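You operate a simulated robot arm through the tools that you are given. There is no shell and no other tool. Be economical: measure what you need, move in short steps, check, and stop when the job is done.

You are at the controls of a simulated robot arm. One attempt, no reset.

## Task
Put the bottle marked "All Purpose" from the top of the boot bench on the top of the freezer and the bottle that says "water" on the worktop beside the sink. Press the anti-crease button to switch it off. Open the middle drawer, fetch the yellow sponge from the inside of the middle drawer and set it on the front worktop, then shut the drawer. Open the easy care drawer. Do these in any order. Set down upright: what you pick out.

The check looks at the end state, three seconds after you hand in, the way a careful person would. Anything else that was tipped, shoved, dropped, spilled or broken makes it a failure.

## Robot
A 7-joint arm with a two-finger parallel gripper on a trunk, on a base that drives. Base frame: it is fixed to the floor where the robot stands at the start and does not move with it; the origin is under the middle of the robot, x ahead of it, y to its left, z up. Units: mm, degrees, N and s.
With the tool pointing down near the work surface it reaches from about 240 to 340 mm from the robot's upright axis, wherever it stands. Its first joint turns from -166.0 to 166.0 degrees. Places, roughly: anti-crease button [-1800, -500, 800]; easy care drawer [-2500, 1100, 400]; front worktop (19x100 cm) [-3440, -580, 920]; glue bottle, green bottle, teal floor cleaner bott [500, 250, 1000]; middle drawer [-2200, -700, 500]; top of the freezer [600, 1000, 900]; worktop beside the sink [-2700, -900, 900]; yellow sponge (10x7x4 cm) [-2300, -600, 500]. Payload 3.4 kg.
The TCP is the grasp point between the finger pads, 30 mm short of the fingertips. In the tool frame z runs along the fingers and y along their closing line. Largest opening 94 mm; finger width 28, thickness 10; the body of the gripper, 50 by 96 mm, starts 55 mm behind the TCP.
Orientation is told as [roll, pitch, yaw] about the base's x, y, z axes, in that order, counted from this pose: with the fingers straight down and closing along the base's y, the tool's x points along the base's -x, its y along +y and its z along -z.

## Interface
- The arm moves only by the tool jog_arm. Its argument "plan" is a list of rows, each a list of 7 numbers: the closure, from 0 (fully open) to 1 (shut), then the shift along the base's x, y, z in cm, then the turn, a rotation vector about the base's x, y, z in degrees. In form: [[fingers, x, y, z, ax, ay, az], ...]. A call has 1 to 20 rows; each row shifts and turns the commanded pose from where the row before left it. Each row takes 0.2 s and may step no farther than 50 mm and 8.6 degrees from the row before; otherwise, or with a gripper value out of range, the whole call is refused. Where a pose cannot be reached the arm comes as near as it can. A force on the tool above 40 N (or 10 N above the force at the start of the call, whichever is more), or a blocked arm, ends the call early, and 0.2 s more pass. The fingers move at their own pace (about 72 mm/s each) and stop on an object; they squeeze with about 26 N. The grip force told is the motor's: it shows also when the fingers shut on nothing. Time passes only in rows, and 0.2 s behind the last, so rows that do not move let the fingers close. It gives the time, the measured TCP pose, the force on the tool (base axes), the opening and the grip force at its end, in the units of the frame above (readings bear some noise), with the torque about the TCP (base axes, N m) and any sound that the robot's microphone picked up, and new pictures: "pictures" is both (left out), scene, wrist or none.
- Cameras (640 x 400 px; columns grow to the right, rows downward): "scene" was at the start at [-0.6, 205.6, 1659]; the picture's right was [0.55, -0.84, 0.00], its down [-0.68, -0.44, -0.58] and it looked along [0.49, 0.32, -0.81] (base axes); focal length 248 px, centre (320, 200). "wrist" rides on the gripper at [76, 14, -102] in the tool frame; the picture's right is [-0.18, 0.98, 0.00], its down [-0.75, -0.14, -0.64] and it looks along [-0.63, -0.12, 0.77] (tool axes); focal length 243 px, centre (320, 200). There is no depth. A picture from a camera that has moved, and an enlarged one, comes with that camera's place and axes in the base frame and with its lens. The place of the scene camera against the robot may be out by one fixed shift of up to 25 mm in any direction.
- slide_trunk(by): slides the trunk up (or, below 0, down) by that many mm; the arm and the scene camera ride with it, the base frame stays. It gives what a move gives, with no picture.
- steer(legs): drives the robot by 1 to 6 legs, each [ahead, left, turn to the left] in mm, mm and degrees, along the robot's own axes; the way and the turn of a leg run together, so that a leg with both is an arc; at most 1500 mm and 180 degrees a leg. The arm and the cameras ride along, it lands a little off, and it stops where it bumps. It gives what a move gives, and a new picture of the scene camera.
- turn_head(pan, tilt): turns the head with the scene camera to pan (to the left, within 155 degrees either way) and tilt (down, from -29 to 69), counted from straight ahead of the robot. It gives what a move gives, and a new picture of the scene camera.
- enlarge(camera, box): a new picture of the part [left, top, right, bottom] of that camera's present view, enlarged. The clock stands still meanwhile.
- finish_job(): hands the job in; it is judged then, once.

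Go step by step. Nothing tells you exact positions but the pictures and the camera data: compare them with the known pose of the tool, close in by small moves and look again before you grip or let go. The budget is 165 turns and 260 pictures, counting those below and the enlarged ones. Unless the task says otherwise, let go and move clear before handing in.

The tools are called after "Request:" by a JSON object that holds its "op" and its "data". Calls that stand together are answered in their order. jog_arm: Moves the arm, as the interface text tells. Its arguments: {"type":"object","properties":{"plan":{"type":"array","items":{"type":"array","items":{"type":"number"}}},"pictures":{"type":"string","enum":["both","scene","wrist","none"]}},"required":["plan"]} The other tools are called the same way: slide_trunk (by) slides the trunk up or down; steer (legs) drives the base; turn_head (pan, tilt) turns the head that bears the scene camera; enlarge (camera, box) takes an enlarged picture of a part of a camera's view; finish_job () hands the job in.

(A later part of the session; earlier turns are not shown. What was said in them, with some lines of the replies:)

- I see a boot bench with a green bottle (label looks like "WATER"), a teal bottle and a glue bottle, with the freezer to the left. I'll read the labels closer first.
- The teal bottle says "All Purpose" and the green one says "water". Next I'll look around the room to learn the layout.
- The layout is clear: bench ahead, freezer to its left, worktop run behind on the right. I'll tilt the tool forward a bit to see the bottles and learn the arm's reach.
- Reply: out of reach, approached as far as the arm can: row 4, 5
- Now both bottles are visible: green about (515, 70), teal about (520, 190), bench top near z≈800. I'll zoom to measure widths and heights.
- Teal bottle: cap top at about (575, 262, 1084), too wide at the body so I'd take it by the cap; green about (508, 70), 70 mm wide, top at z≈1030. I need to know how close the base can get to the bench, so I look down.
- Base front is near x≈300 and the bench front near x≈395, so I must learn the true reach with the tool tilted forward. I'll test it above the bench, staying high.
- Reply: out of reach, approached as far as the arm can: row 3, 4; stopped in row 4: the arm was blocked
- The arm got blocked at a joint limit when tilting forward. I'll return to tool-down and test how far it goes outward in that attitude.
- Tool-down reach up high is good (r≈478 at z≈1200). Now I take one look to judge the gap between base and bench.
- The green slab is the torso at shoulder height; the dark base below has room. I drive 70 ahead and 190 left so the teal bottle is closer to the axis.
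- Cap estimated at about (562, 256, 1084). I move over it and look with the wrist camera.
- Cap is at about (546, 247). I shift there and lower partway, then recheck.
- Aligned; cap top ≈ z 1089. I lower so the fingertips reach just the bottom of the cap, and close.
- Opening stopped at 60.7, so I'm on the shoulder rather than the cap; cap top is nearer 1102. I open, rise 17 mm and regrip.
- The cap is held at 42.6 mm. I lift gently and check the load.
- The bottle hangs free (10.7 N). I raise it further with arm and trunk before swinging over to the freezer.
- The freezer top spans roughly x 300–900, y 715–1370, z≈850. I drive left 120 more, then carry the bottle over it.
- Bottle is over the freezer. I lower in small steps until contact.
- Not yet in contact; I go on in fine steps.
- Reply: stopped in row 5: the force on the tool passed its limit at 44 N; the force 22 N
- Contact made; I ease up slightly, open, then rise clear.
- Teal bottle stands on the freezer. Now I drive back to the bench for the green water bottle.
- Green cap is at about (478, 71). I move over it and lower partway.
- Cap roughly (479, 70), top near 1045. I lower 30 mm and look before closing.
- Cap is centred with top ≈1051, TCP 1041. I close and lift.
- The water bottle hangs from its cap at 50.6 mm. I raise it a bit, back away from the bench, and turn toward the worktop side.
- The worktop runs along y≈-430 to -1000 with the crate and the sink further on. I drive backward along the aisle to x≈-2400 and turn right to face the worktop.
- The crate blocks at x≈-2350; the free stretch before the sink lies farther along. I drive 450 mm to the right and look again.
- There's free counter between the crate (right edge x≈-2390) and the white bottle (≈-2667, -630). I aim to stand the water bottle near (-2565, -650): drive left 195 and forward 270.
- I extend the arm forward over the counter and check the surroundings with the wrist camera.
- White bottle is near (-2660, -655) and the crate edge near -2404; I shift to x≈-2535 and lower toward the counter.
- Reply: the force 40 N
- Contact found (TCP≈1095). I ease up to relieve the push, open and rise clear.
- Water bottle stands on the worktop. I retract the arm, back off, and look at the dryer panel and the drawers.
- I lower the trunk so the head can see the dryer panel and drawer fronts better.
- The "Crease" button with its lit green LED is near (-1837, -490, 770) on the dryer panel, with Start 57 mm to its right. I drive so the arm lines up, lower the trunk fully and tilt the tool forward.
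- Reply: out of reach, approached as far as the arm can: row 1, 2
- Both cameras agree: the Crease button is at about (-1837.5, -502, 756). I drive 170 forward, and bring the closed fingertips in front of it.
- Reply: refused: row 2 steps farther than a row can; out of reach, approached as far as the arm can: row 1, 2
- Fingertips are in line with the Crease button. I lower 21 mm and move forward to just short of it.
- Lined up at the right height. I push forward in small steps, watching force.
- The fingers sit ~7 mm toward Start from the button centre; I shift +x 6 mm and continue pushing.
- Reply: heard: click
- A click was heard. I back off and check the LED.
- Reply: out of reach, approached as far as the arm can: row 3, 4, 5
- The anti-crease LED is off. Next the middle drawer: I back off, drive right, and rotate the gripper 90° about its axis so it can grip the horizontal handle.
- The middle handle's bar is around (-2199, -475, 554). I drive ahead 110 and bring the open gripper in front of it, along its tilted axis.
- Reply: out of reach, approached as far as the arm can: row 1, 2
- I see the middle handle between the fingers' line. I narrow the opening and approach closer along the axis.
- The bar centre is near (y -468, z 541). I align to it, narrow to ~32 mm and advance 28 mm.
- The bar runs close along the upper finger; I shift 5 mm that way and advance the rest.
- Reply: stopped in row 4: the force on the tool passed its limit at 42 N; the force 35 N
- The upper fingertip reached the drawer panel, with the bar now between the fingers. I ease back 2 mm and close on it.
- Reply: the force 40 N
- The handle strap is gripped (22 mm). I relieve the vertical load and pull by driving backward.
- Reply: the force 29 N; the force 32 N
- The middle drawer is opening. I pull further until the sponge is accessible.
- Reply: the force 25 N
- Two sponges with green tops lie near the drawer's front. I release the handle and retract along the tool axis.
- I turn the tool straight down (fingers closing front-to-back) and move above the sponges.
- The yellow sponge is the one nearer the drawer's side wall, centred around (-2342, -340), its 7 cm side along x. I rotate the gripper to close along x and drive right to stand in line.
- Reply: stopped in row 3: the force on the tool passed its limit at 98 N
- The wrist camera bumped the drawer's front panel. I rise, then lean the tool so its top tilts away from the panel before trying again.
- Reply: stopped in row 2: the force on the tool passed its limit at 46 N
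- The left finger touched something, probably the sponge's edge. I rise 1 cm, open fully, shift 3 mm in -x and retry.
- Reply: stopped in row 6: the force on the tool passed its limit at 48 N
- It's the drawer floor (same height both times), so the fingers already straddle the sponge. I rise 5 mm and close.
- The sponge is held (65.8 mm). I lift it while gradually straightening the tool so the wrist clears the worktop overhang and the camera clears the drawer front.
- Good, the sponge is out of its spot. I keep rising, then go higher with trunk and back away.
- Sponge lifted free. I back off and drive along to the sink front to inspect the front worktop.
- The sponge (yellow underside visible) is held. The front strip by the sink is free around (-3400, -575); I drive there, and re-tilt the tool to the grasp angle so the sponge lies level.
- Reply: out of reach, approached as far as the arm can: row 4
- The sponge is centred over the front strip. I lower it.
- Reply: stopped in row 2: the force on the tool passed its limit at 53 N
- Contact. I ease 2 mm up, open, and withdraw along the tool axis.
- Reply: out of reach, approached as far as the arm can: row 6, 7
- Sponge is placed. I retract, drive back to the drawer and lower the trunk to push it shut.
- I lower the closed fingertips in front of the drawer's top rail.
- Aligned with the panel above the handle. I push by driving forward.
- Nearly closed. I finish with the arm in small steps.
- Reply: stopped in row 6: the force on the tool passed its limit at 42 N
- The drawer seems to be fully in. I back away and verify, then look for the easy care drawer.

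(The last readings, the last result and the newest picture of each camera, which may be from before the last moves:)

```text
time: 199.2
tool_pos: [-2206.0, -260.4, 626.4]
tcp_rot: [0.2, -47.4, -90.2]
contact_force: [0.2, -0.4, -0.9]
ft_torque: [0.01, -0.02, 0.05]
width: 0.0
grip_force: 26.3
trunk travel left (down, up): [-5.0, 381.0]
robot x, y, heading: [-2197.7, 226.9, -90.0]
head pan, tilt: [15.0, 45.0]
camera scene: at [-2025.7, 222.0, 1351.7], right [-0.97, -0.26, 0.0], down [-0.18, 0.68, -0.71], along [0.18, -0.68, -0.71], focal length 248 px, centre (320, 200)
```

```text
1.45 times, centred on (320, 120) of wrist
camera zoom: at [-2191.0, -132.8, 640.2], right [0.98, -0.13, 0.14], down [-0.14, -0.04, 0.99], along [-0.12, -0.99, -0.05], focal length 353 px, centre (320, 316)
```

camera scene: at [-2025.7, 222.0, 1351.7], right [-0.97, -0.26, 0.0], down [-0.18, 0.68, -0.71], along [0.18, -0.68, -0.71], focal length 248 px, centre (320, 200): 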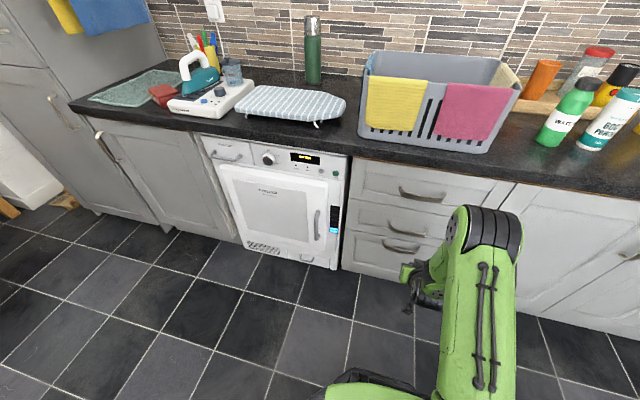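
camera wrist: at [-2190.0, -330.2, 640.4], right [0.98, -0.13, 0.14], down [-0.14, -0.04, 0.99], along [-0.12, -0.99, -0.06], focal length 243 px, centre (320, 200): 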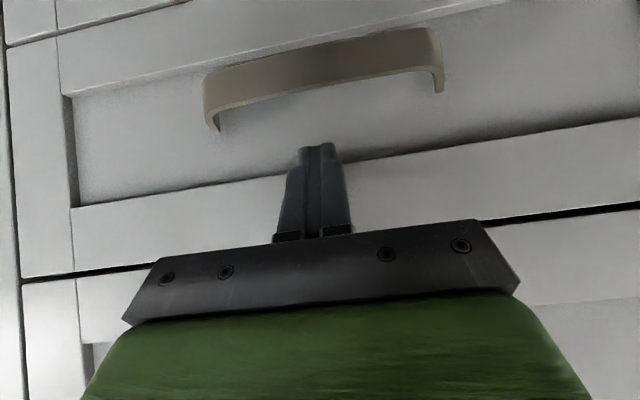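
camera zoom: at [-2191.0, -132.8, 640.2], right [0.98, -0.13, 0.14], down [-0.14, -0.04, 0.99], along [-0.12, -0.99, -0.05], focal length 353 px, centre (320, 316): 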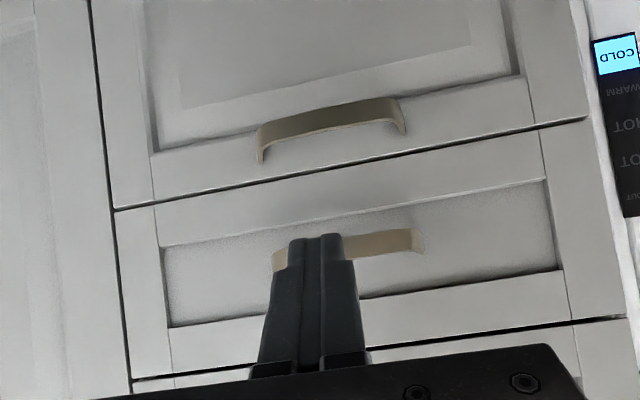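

Drawer closed flush. I raise the arm, turn around toward the opposite wall and look for the "easy care" drawer.

Request:
{"op": "jog_arm", "data": {"plan": [[1, 0, 0, 4, 8, 0, 0], [1, 0, 1, 4, 8, 0, 0], [1, 0, 2, 4, 8, 0, 0], [1, 0, 2, 4, 8, 0, 0], [1, 0, 2, 4, 8, 0, 0], [1, 0, 2, 4, 7, 0, 0], [1, 0, 2, 3, 0, 0, 0]], "pictures": "none"}}

Request:
{"op": "steer", "data": {"legs": [[0, -150, 0], [0, 0, -180]]}}

Request:
{"op": "turn_head", "data": {"pan": 0, "tilt": 45}}

```text
time: 200.8
tool_pos: [-2205.2, -150.7, 898.2]
tcp_rot: [0.0, -0.4, -90.3]
contact_force: [-0.4, -0.1, 0.0]
ft_torque: [0.02, -0.01, 0.0]
width: 0.0
grip_force: 26.0
trunk travel left (down, up): [-5.0, 381.0]
robot x, y, heading: [-2196.9, 224.5, -89.9]
head pan, tilt: [15.0, 45.0]
```

```text
time: 209.5
tool_pos: [-2341.2, 601.4, 896.0]
tcp_rot: [0.1, -0.4, 90.1]
contact_force: [0.3, -0.1, -0.3]
ft_torque: [0.01, 0.01, 0.02]
width: 0.3
grip_force: 26.1
trunk travel left (down, up): [-5.0, 381.0]
robot x, y, heading: [-2348.1, 227.8, 90.3]
head pan, tilt: [15.0, 45.0]
camera scene: at [-2521.4, 256.7, 1351.7], right [0.96, 0.27, 0.0], down [0.19, -0.68, -0.71], along [-0.19, 0.68, -0.71], focal length 248 px, centre (320, 200)
```

scene: 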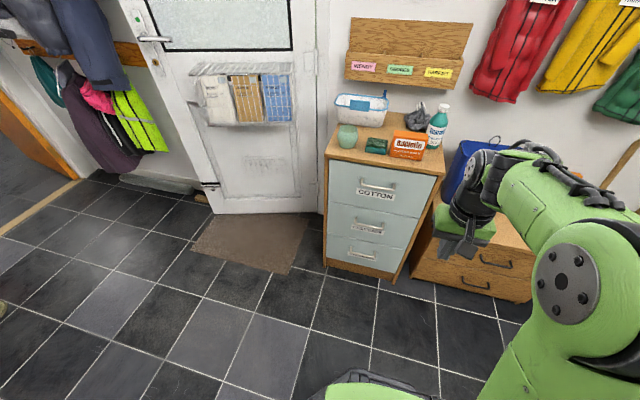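

```text
time: 210.3
tool_pos: [-2341.2, 602.7, 897.2]
tcp_rot: [0.0, -0.4, 90.1]
contact_force: [0.4, 0.6, 0.1]
ft_torque: [0.03, 0.0, 0.03]
width: 0.0
grip_force: 25.9
trunk travel left (down, up): [-5.0, 381.0]
robot x, y, heading: [-2346.5, 222.8, 90.6]
head pan, tilt: [0.0, 45.0]
camera scene: at [-2500.4, 259.7, 1351.7], right [1.0, 0.01, 0.0], down [0.01, -0.71, -0.71], along [-0.01, 0.71, -0.71], focal length 248 px, centre (320, 200)
```

scene: 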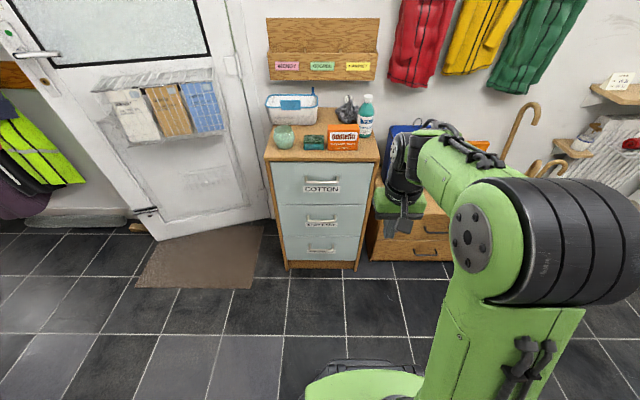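

Request:
{"op": "enlarge", "data": {"camera": "scene", "box": [250, 120, 400, 280]}}

```text
2.50 times, centred on (325, 200) of scene
camera zoom: at [-2500.4, 259.7, 1351.7], right [1.0, 0.01, 0.0], down [0.01, -0.71, -0.71], along [-0.01, 0.71, -0.71], focal length 620 px, centre (308, 200)
```

zoom: 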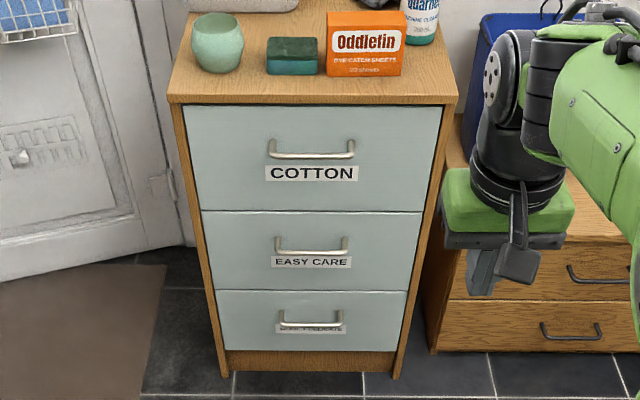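

"EASY CARE" is the middle drawer of the pale chest; its handle is near (-2502, 985, 500). I drive over in front of it and set the same tilted, handle-gripping attitude.

Request:
{"op": "steer", "data": {"legs": [[0, 155, -0.6]]}}

Request:
{"op": "jog_arm", "data": {"plan": [[0, 0, 0, 0, 8, 0, 0], [0, 0, 0, 0, 8, 0, 0], [0, 0, 0, 0, 8, 0, 0], [0, 0, 0, 0, 8, 0, 0], [0, 0, 0, 0, 8, 0, 0], [0, 0, 0, 0, 8, 0, 0], [0, 0, 0, 0, 0, 0, 0]], "pictures": "wrist"}}

Request:
{"op": "jog_arm", "data": {"plan": [[0, 0, 0, 0, 0, 6.09, -5.49], [0, 0, 0, 0, 0, 6.09, -5.49], [0, 0, 0, 0, 0, 6.09, -5.49], [0, 0, 0, 0, 0, 6.09, -5.49], [0, 0, 0, 0, 0, 6.09, -5.49], [0, 0, 0, 0, 0, 6.09, -5.49], [0, 0, 0, 0, 0, 6.09, -5.49], [0, 0, 0, 0, 0, 6.09, -5.49], [0, 0, 0, 0, 0, 6.09, -5.49], [0, 0, 0, 0, 0, 6.09, -5.49], [0, 0, 0, 0, 0, 6.09, -5.49], [0, 0, 0, 0, 0, 0, 0]]}}

```text
time: 211.7
tool_pos: [-2491.8, 602.2, 897.6]
tcp_rot: [0.0, -0.3, 89.4]
contact_force: [0.2, -0.7, 0.2]
ft_torque: [0.01, 0.03, -0.01]
width: 0.0
grip_force: 25.8
trunk travel left (down, up): [-5.0, 381.0]
robot x, y, heading: [-2503.5, 224.2, 89.8]
head pan, tilt: [0.0, 45.0]
camera scene: at [-2654.3, 260.9, 1351.6], right [1.0, 0.0, 0.0], down [0.0, -0.71, -0.71], along [0.0, 0.71, -0.71], focal length 248 px, centre (320, 200)
```

scene: 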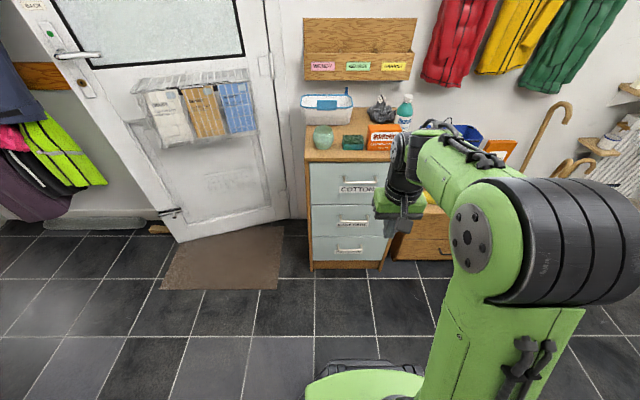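

```text
time: 213.3
tool_pos: [-2490.5, 602.1, 895.8]
tcp_rot: [0.4, -48.5, 89.3]
contact_force: [0.0, 0.2, -0.2]
ft_torque: [0.0, -0.01, -0.02]
width: 94.0
grip_force: 0.0
trunk travel left (down, up): [-5.0, 381.0]
robot x, y, heading: [-2500.5, 226.9, 89.9]
head pan, tilt: [0.0, 45.0]
camera wrist: at [-2506.4, 475.1, 908.0], right [-0.98, 0.13, 0.14], down [0.15, 0.02, 0.99], along [0.12, 0.99, -0.04], focal length 243 px, centre (320, 200)
```

wrist: 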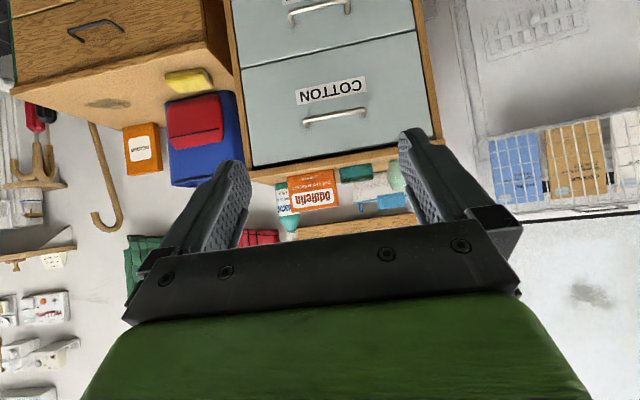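

```text
time: 215.9
tool_pos: [-2490.2, 601.0, 896.6]
tcp_rot: [48.0, 0.3, -0.8]
contact_force: [-0.1, 1.1, -0.5]
ft_torque: [0.0, 0.0, 0.0]
width: 93.9
grip_force: 0.1
trunk travel left (down, up): [-5.0, 381.0]
robot x, y, heading: [-2500.6, 225.4, 89.9]
head pan, tilt: [0.0, 45.0]
camera scene: at [-2653.5, 260.9, 1351.7], right [1.0, 0.0, 0.0], down [0.0, -0.71, -0.71], along [0.0, 0.71, -0.71], focal length 248 px, centre (320, 200)
camera wrist: at [-2568.4, 536.6, 976.2], right [0.2, 0.66, 0.73], down [0.75, -0.58, 0.32], along [0.63, 0.48, -0.6], focal length 243 px, centre (320, 200)
```

scene: 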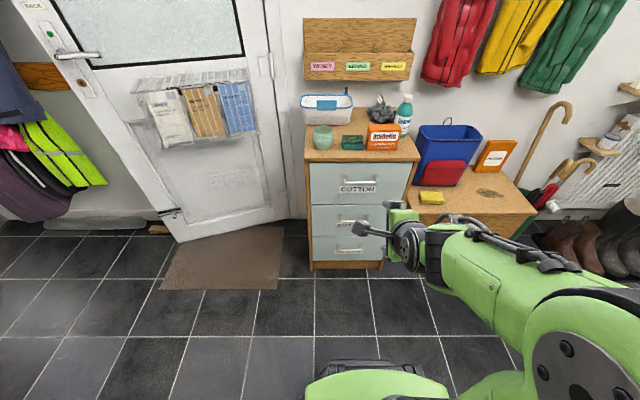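
wrist: 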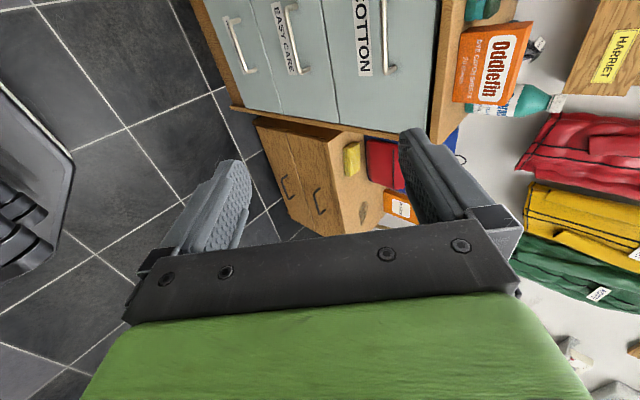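

The easy-care handle is near (-2497, 1066, 385). I drive ahead 290 and lower the open gripper toward it.

Request:
{"op": "steer", "data": {"legs": [[290, 0, 0]]}}

Request:
{"op": "jog_arm", "data": {"plan": [[0, 0, 1, -4.5, 0, 0, 0], [0, 0, 1, -4.5, 0, 0, 0], [0, 0, 1, -4.5, 0, 0, 0], [0, 0, 1, -4.5, 0, 0, 0], [0, 0, 1, -4.5, 0, 0, 0], [0, 0, 1, -4.5, 0, 0, 0], [0, 0, 1, -4.5, 0, 0, 0], [0, 0, 0, -4, 0, 0, 0], [0, 0, 0, -4, 0, 0, 0], [0, 0, 0, 0, 0, 0, 0]]}}

```text
time: 217.9
tool_pos: [-2489.7, 892.0, 897.1]
tcp_rot: [48.0, 0.3, -0.8]
contact_force: [0.4, 0.6, 0.6]
ft_torque: [0.0, -0.01, 0.01]
width: 94.2
grip_force: 0.1
trunk travel left (down, up): [-5.0, 381.0]
robot x, y, heading: [-2495.6, 519.1, 89.9]
head pan, tilt: [0.0, 45.0]
camera scene: at [-2652.5, 552.4, 1351.7], right [1.0, 0.0, 0.0], down [0.0, -0.71, -0.71], along [0.0, 0.71, -0.71], focal length 248 px, centre (320, 200)
```

scene: 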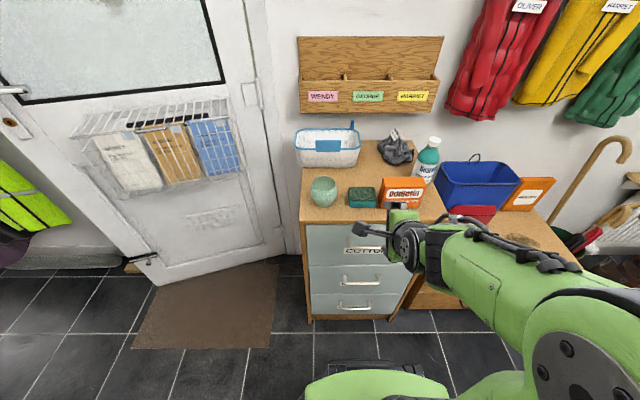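

```text
time: 218.6
tool_pos: [-2489.4, 921.6, 804.2]
tcp_rot: [49.1, 0.2, -0.8]
contact_force: [0.1, -14.5, 11.9]
ft_torque: [0.93, 0.14, 0.2]
width: 93.0
grip_force: 0.1
out of reach, approached as far as the arm can: row 2
trunk travel left (down, up): [-5.0, 381.0]
robot x, y, heading: [-2499.0, 515.8, 89.5]
head pan, tilt: [0.0, 45.0]
stopped in row 3: the force on the tool passed its limit at 177 N (the readings are from after the stop); the commanded pose is now the measured one
camera scene: at [-2652.4, 548.2, 1351.9], right [1.0, 0.0, 0.0], down [0.0, -0.71, -0.71], along [0.0, 0.71, -0.71], focal length 248 px, centre (320, 200)
camera wrist: at [-2566.2, 855.2, 881.1], right [0.2, 0.64, 0.74], down [0.75, -0.59, 0.31], along [0.63, 0.49, -0.59], focal length 243 px, centre (320, 200)
```

scene: 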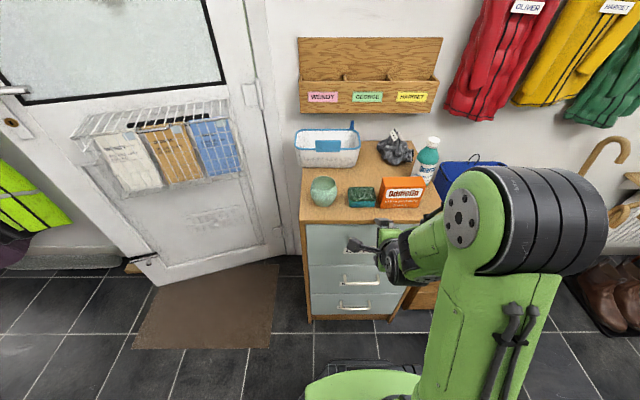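
wrist: 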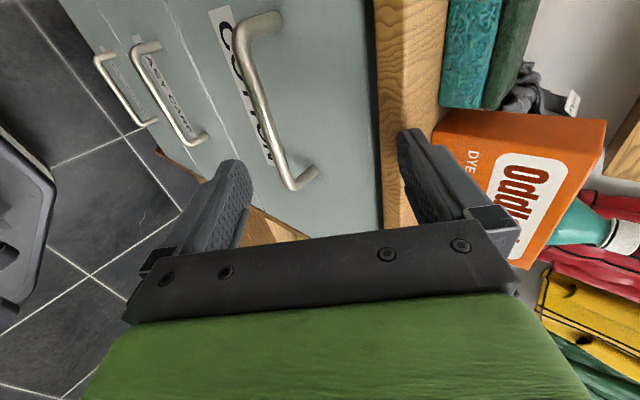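

The upper finger bumped the chest's top edge — the chest front is nearer (y≈985) than I took it. I back off at once and check nothing moved.

Request:
{"op": "steer", "data": {"legs": [[-110, 0, 0]]}}

Request:
{"op": "enlarge", "data": {"camera": "scene", "box": [270, 80, 450, 280]}}

```text
time: 219.8
tool_pos: [-2489.5, 813.5, 801.8]
tcp_rot: [49.0, 0.3, -0.8]
contact_force: [-0.8, 0.3, -0.2]
ft_torque: [0.02, -0.02, 0.0]
width: 94.0
grip_force: 0.1
trunk travel left (down, up): [-5.0, 381.0]
robot x, y, heading: [-2498.5, 404.8, 89.9]
head pan, tilt: [0.0, 45.0]
camera scene: at [-2653.0, 440.5, 1351.7], right [1.0, -0.01, 0.0], down [0.0, -0.71, -0.71], along [0.0, 0.71, -0.71], focal length 248 px, centre (320, 200)
```

scene: 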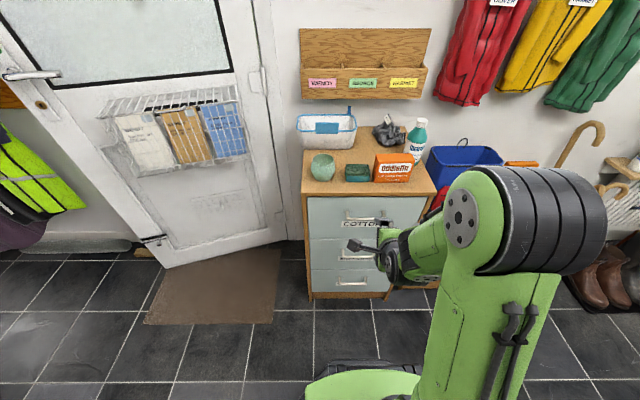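

```text
2.00 times, centred on (360, 180) of scene
camera zoom: at [-2653.0, 440.5, 1351.7], right [1.0, -0.01, 0.0], down [0.0, -0.71, -0.71], along [0.0, 0.71, -0.71], focal length 496 px, centre (240, 240)
```

zoom: 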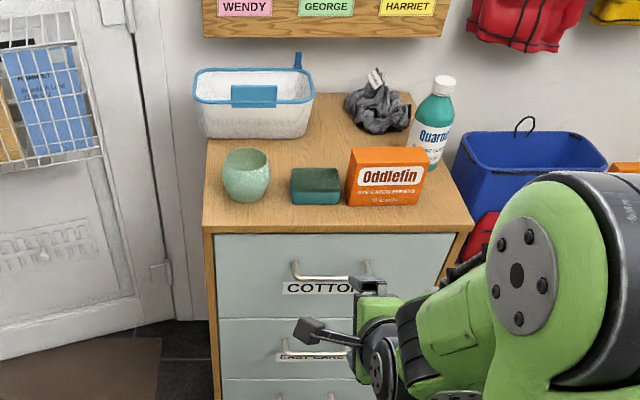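

Nothing moved. I lower well in front of the chest, then look at the easy-care handle.

Request:
{"op": "jog_arm", "data": {"plan": [[0.3, -0.5, 0.5, -4.5, 0, 0, 0], [0.3, -0.5, 0.5, -4.5, 0, 0, 0], [0.3, -0.5, 0.5, -4.5, 0, 0, 0], [0.3, -0.4, 1, -4, 0, 0, 0], [0.3, 0, 1, -3, 0, 0, 0], [0.3, 0, 1, -1.5, 0, 0, 0], [0.3, 0, 0, 0, 0, 0, 0]], "pictures": "wrist"}}

```text
time: 221.4
tool_pos: [-2508.4, 857.9, 580.4]
tcp_rot: [48.8, 0.2, -0.8]
contact_force: [0.2, 0.3, -0.1]
ft_torque: [0.02, 0.03, 0.0]
width: 65.8
grip_force: 0.0
trunk travel left (down, up): [-5.0, 381.0]
robot x, y, heading: [-2497.2, 405.0, 89.5]
head pan, tilt: [0.0, 45.0]
camera wrist: at [-2585.4, 791.8, 659.2], right [0.2, 0.64, 0.74], down [0.75, -0.59, 0.31], along [0.64, 0.49, -0.6], focal length 243 px, centre (320, 200)
```

wrist: 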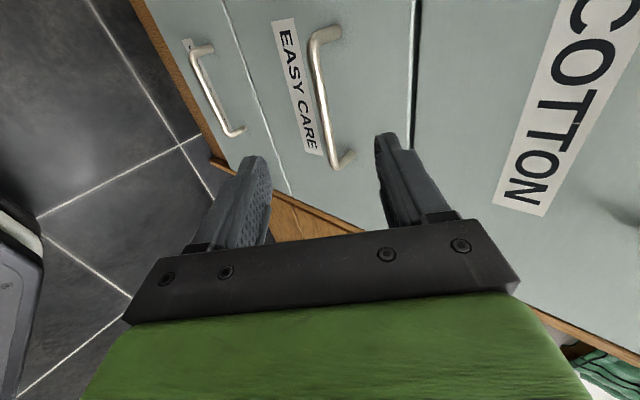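

The handle lies right on the tool axis, ~145 mm ahead. I narrow the opening and advance 100 mm along the axis.

Request:
{"op": "jog_arm", "data": {"plan": [[0.6, 0.2, 2.5, -2.2, 0, 0, 0], [0.6, 0, 2.5, -2.2, 0, 0, 0], [0.6, 0, 2.5, -2.2, 0, 0, 0], [0.6, 0, 0, 0, 0, 0, 0]], "pictures": "wrist"}}

Request:
{"op": "enlarge", "data": {"camera": "wrist", "box": [180, 20, 480, 240]}}

```text
time: 222.4
tool_pos: [-2505.6, 932.5, 514.8]
tcp_rot: [48.8, 0.3, -0.9]
contact_force: [0.2, -0.6, -0.3]
ft_torque: [0.0, 0.0, 0.0]
width: 37.8
grip_force: 0.0
trunk travel left (down, up): [-5.0, 381.0]
robot x, y, heading: [-2499.9, 405.4, 89.5]
head pan, tilt: [0.0, 45.0]
camera wrist: at [-2582.8, 867.3, 593.9], right [0.2, 0.64, 0.74], down [0.75, -0.59, 0.31], along [0.64, 0.49, -0.6], focal length 243 px, centre (320, 200)
```

wrist: 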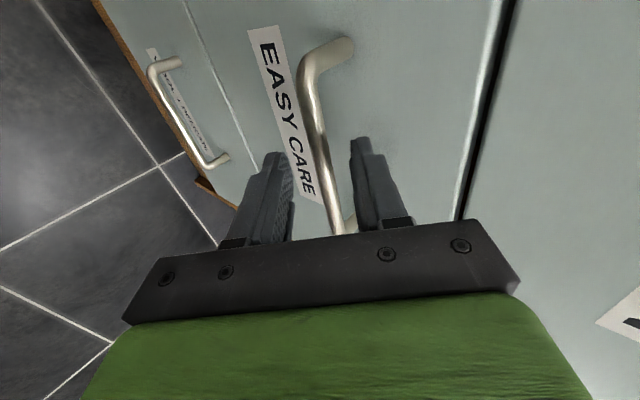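

```text
1.82 times, centred on (330, 130) of wrist
camera zoom: at [-2582.8, 867.3, 593.9], right [0.2, 0.64, 0.74], down [0.75, -0.59, 0.31], along [0.64, 0.49, -0.6], focal length 441 px, centre (302, 327)
```

zoom: 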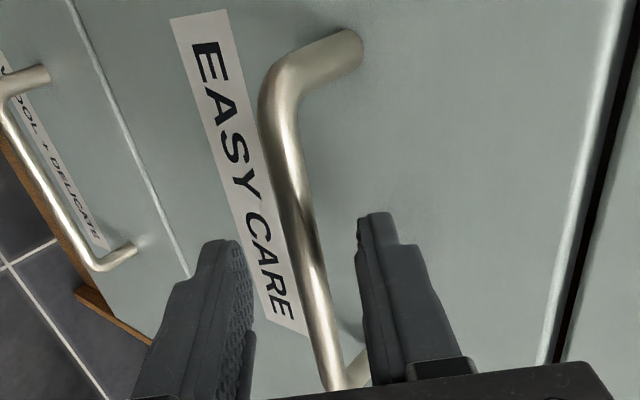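

The bar is centred between the fingers. I advance 22 mm and close on it.

Request:
{"op": "jog_arm", "data": {"plan": [[0.6, 0, 0.8, -0.7, 0, 0, 0], [0.6, 0, 0.8, -0.7, 0, 0, 0], [0.6, 0, 0, 0, 0, 0, 0]], "pictures": "wrist"}}

Request:
{"op": "enlarge", "data": {"camera": "wrist", "box": [180, 20, 480, 240]}}

```text
time: 223.0
tool_pos: [-2504.9, 945.6, 504.3]
tcp_rot: [49.2, 0.3, -0.9]
contact_force: [1.6, -30.7, 25.7]
ft_torque: [1.14, 0.2, 0.21]
width: 37.8
grip_force: 0.5
trunk travel left (down, up): [-5.0, 381.0]
robot x, y, heading: [-2497.9, 407.9, 89.8]
head pan, tilt: [0.0, 45.0]
stopped in row 3: the force on the tool passed its limit at 45 N (the readings are from after the stop); the commanded pose is now the measured one
camera wrist: at [-2582.7, 877.9, 583.8], right [0.2, 0.64, 0.74], down [0.75, -0.59, 0.31], along [0.64, 0.49, -0.59], focal length 243 px, centre (320, 200)
```

wrist: 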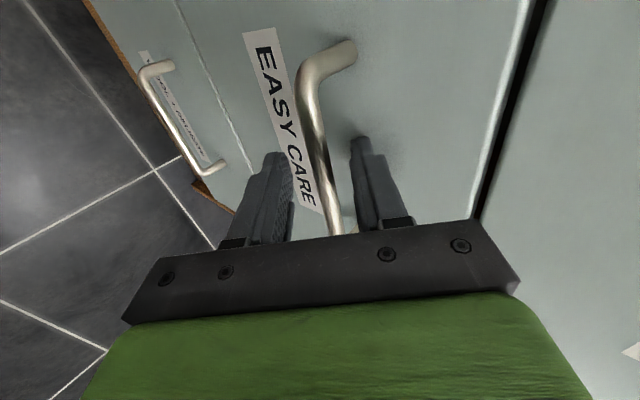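

```text
1.82 times, centred on (330, 130) of wrist
camera zoom: at [-2582.7, 877.9, 583.8], right [0.2, 0.64, 0.74], down [0.75, -0.59, 0.31], along [0.64, 0.49, -0.59], focal length 441 px, centre (302, 327)
```

zoom: 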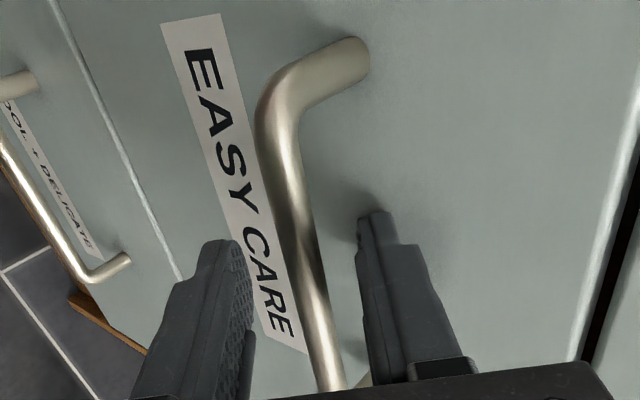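

The upper fingertip reached the drawer face with the bar inside the grip. I ease back 2 mm and close.

Request:
{"op": "jog_arm", "data": {"plan": [[0.6, 0, -0.2, 0.1, 0, 0, 0], [0.85, 0, 0, 0, 0, 0, 0], [1, 0, 0, 0, 0, 0, 0], [1, 0, 0, 0, 0, 0, 0]], "pictures": "wrist"}}

```text
time: 224.0
tool_pos: [-2504.9, 946.2, 505.9]
tcp_rot: [49.3, 0.3, -0.8]
contact_force: [0.3, 2.8, 18.0]
ft_torque: [0.09, -0.63, 0.51]
width: 13.9
grip_force: 45.0
trunk travel left (down, up): [-5.0, 381.0]
robot x, y, heading: [-2500.4, 403.1, 89.6]
head pan, tilt: [0.0, 45.0]
camera wrist: at [-2583.0, 879.4, 583.5], right [0.2, 0.64, 0.74], down [0.75, -0.59, 0.31], along [0.64, 0.49, -0.59], focal length 243 px, centre (320, 200)
```

wrist: 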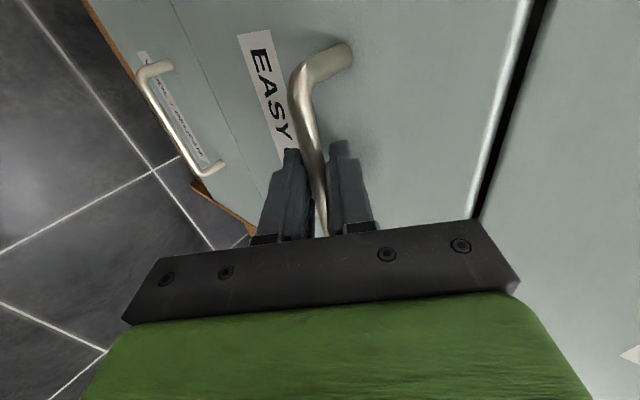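

Gripped the rod (13.9 mm). I pull by driving backward.

Request:
{"op": "steer", "data": {"legs": [[-120, 0, 0]]}}

```text
time: 225.2
tool_pos: [-2506.7, 825.6, 505.1]
tcp_rot: [49.2, 0.2, -0.9]
contact_force: [5.0, -0.7, 27.5]
ft_torque: [0.09, -0.71, 0.36]
width: 13.8
grip_force: 45.5
trunk travel left (down, up): [-5.0, 381.0]
robot x, y, heading: [-2502.3, 287.7, 89.6]
head pan, tilt: [0.0, 45.0]
camera scene: at [-2653.3, 318.9, 1351.8], right [1.0, -0.01, 0.0], down [0.0, -0.71, -0.71], along [0.0, 0.71, -0.71], focal length 248 px, centre (320, 200)
```

scene: 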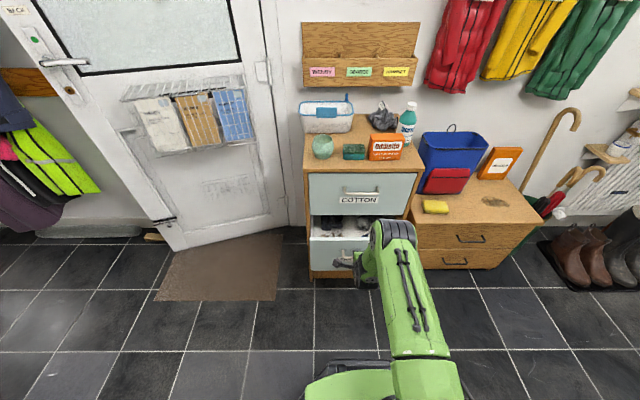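

It opens well. I pull another 130 mm to have it clearly open.

Request:
{"op": "steer", "data": {"legs": [[-130, 0, 0]]}}

Request:
{"op": "jog_arm", "data": {"plan": [[0.6, 0, 0, 0, 0, 0, 0], [0.6, 0, 0, 0, 0, 0, 0], [0.6, 0, -0.75, 0.67, 0, 0, 0], [0.6, 0, -1.5, 1.3, 0, 0, 0], [0.6, 0, -2.2, 2, 0, 0, 0], [0.5, 0, -2.2, 2.5, 0, 0, 0], [0.5, 0, -1, 4, 0, 0, 0], [0, 0, 0, 4.5, 0, 0, 0], [0, 0, 0, 4.5, 0, 0, 0], [0, 0, 0, 4.5, 0, 0, 0]]}}

```text
time: 226.5
tool_pos: [-2505.8, 695.2, 504.3]
tcp_rot: [49.1, 0.1, -0.8]
contact_force: [2.8, -0.4, 18.2]
ft_torque: [0.08, -0.79, 0.4]
width: 13.9
grip_force: 45.3
trunk travel left (down, up): [-5.0, 381.0]
robot x, y, heading: [-2500.4, 151.6, 89.8]
head pan, tilt: [0.0, 45.0]
camera scene: at [-2654.1, 189.3, 1351.8], right [1.0, -0.01, 0.0], down [0.0, -0.71, -0.71], along [0.0, 0.71, -0.71], focal length 248 px, centre (320, 200)
```

scene: 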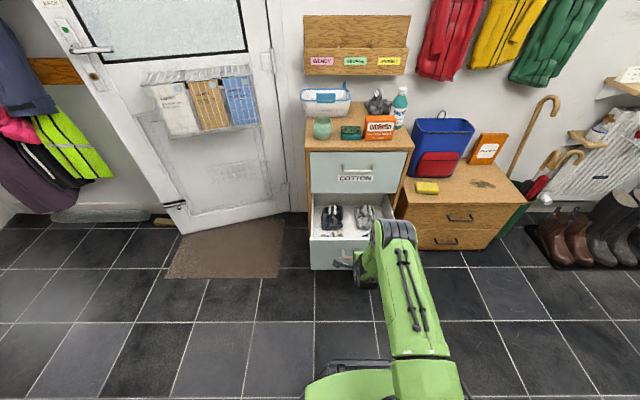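

```text
time: 228.7
tool_pos: [-2504.9, 620.1, 744.4]
tcp_rot: [49.1, 0.1, -0.9]
contact_force: [0.0, -0.6, 0.2]
ft_torque: [0.02, 0.01, -0.01]
width: 94.1
grip_force: 0.1
trunk travel left (down, up): [-5.0, 381.0]
robot x, y, heading: [-2501.0, 156.9, 89.4]
head pan, tilt: [0.0, 45.0]
camera scene: at [-2654.2, 190.9, 1351.7], right [1.0, -0.01, 0.0], down [0.0, -0.71, -0.71], along [0.0, 0.71, -0.71], focal length 248 px, centre (320, 200)
camera wrist: at [-2582.6, 553.8, 822.8], right [0.2, 0.64, 0.74], down [0.74, -0.59, 0.31], along [0.64, 0.49, -0.59], focal length 243 px, centre (320, 200)
```

scene: 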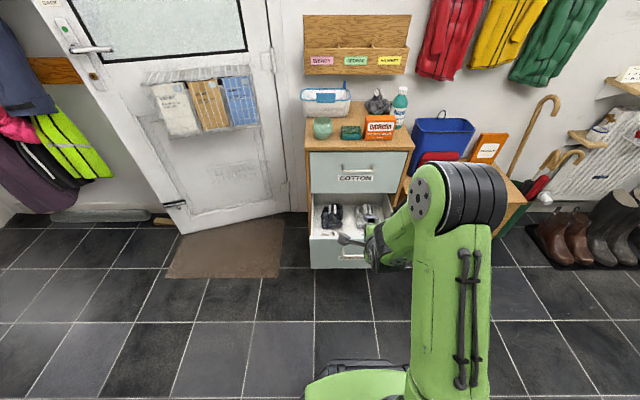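
wrist: 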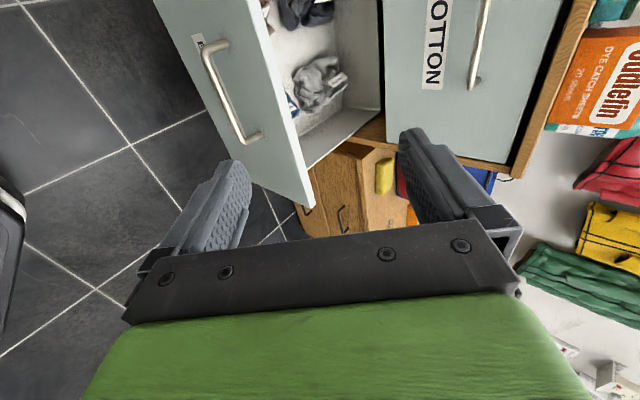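

The easy care drawer is open and released. I back off a little and take a last look at the worktop side.

Request:
{"op": "steer", "data": {"legs": [[-150, 0, 0]]}}

Request:
{"op": "turn_head", "data": {"pan": 150, "tilt": 40}}

Request:
{"op": "turn_head", "data": {"pan": -150, "tilt": 40}}

```text
time: 230.1
tool_pos: [-2504.6, 471.3, 743.9]
tcp_rot: [49.2, 0.1, -0.9]
contact_force: [-0.1, -0.8, -1.1]
ft_torque: [0.02, 0.01, 0.0]
width: 93.8
grip_force: 0.0
trunk travel left (down, up): [-5.0, 381.0]
robot x, y, heading: [-2498.3, 7.1, 89.7]
head pan, tilt: [0.0, 45.0]
camera scene: at [-2655.1, 41.4, 1351.7], right [1.0, -0.01, 0.0], down [0.0, -0.71, -0.71], along [0.0, 0.71, -0.71], focal length 248 px, centre (320, 200)
```

scene: 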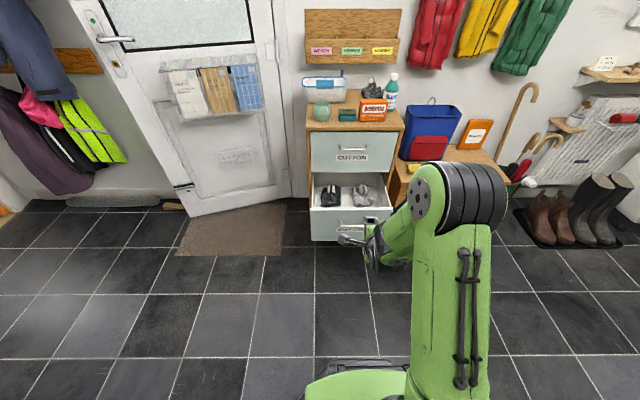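

```text
time: 232.5
tool_pos: [-2505.7, 472.0, 744.1]
tcp_rot: [49.2, 0.0, -1.0]
contact_force: [0.0, -0.1, -0.3]
ft_torque: [-0.01, 0.0, 0.0]
width: 93.8
grip_force: 0.0
trunk travel left (down, up): [-5.0, 381.0]
robot x, y, heading: [-2503.0, 6.6, 89.6]
head pan, tilt: [150.0, 40.0]
camera scene: at [-2698.6, -112.6, 1359.0], right [-0.86, 0.51, 0.0], down [0.33, 0.55, -0.77], along [-0.39, -0.66, -0.64], focal length 248 px, centre (320, 200)
```

scene: 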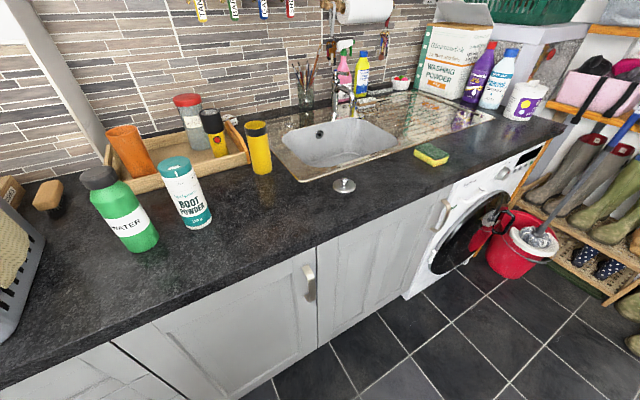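

```text
time: 236.6
tool_pos: [-2504.5, 469.7, 744.1]
tcp_rot: [49.2, 0.0, -1.0]
contact_force: [-0.2, -0.4, -0.6]
ft_torque: [0.01, 0.02, -0.02]
width: 94.1
grip_force: 0.0
trunk travel left (down, up): [-5.0, 381.0]
robot x, y, heading: [-2501.2, 5.2, 89.5]
head pan, tilt: [-150.0, 40.0]
camera scene: at [-2613.6, -113.2, 1359.0], right [-0.87, -0.49, 0.0], down [-0.32, 0.56, -0.77], along [0.38, -0.67, -0.64], focal length 248 px, centre (320, 200)
```

scene: 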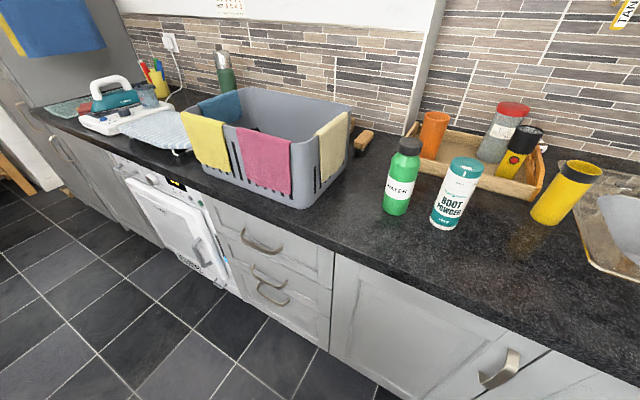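

Everything is where it should be: the water bottle stands upright on the worktop, the sponge is on the front worktop, the middle drawer is shut and the easy care drawer is open. I hand in.

Request:
{"op": "finish_job", "data": {}}

```text
The job is handed in.
```

I finished all the tasks and handed the job in; I don't have the check's verdict.

- **All Purpose bottle:** standing upright on top of the freezer.
- **Water bottle:** standing upright on the worktop left of the sink. A bottle of boot powder stands between it and the sink.
- **Anti-crease button:** pressed once. It clicked and its light is now off.
- **Yellow sponge:** lying flat on the front worktop, in front of the sink.
- **Middle drawer:** shut.
- **Easy care drawer:** open about 25 cm.

The arm bumped two things on the way. It hit the open middle drawer's front panel (about 98 N) and the top front edge of the easy care chest (about 177 N). In the pictures afterwards nothing looked moved, tipped or broken.
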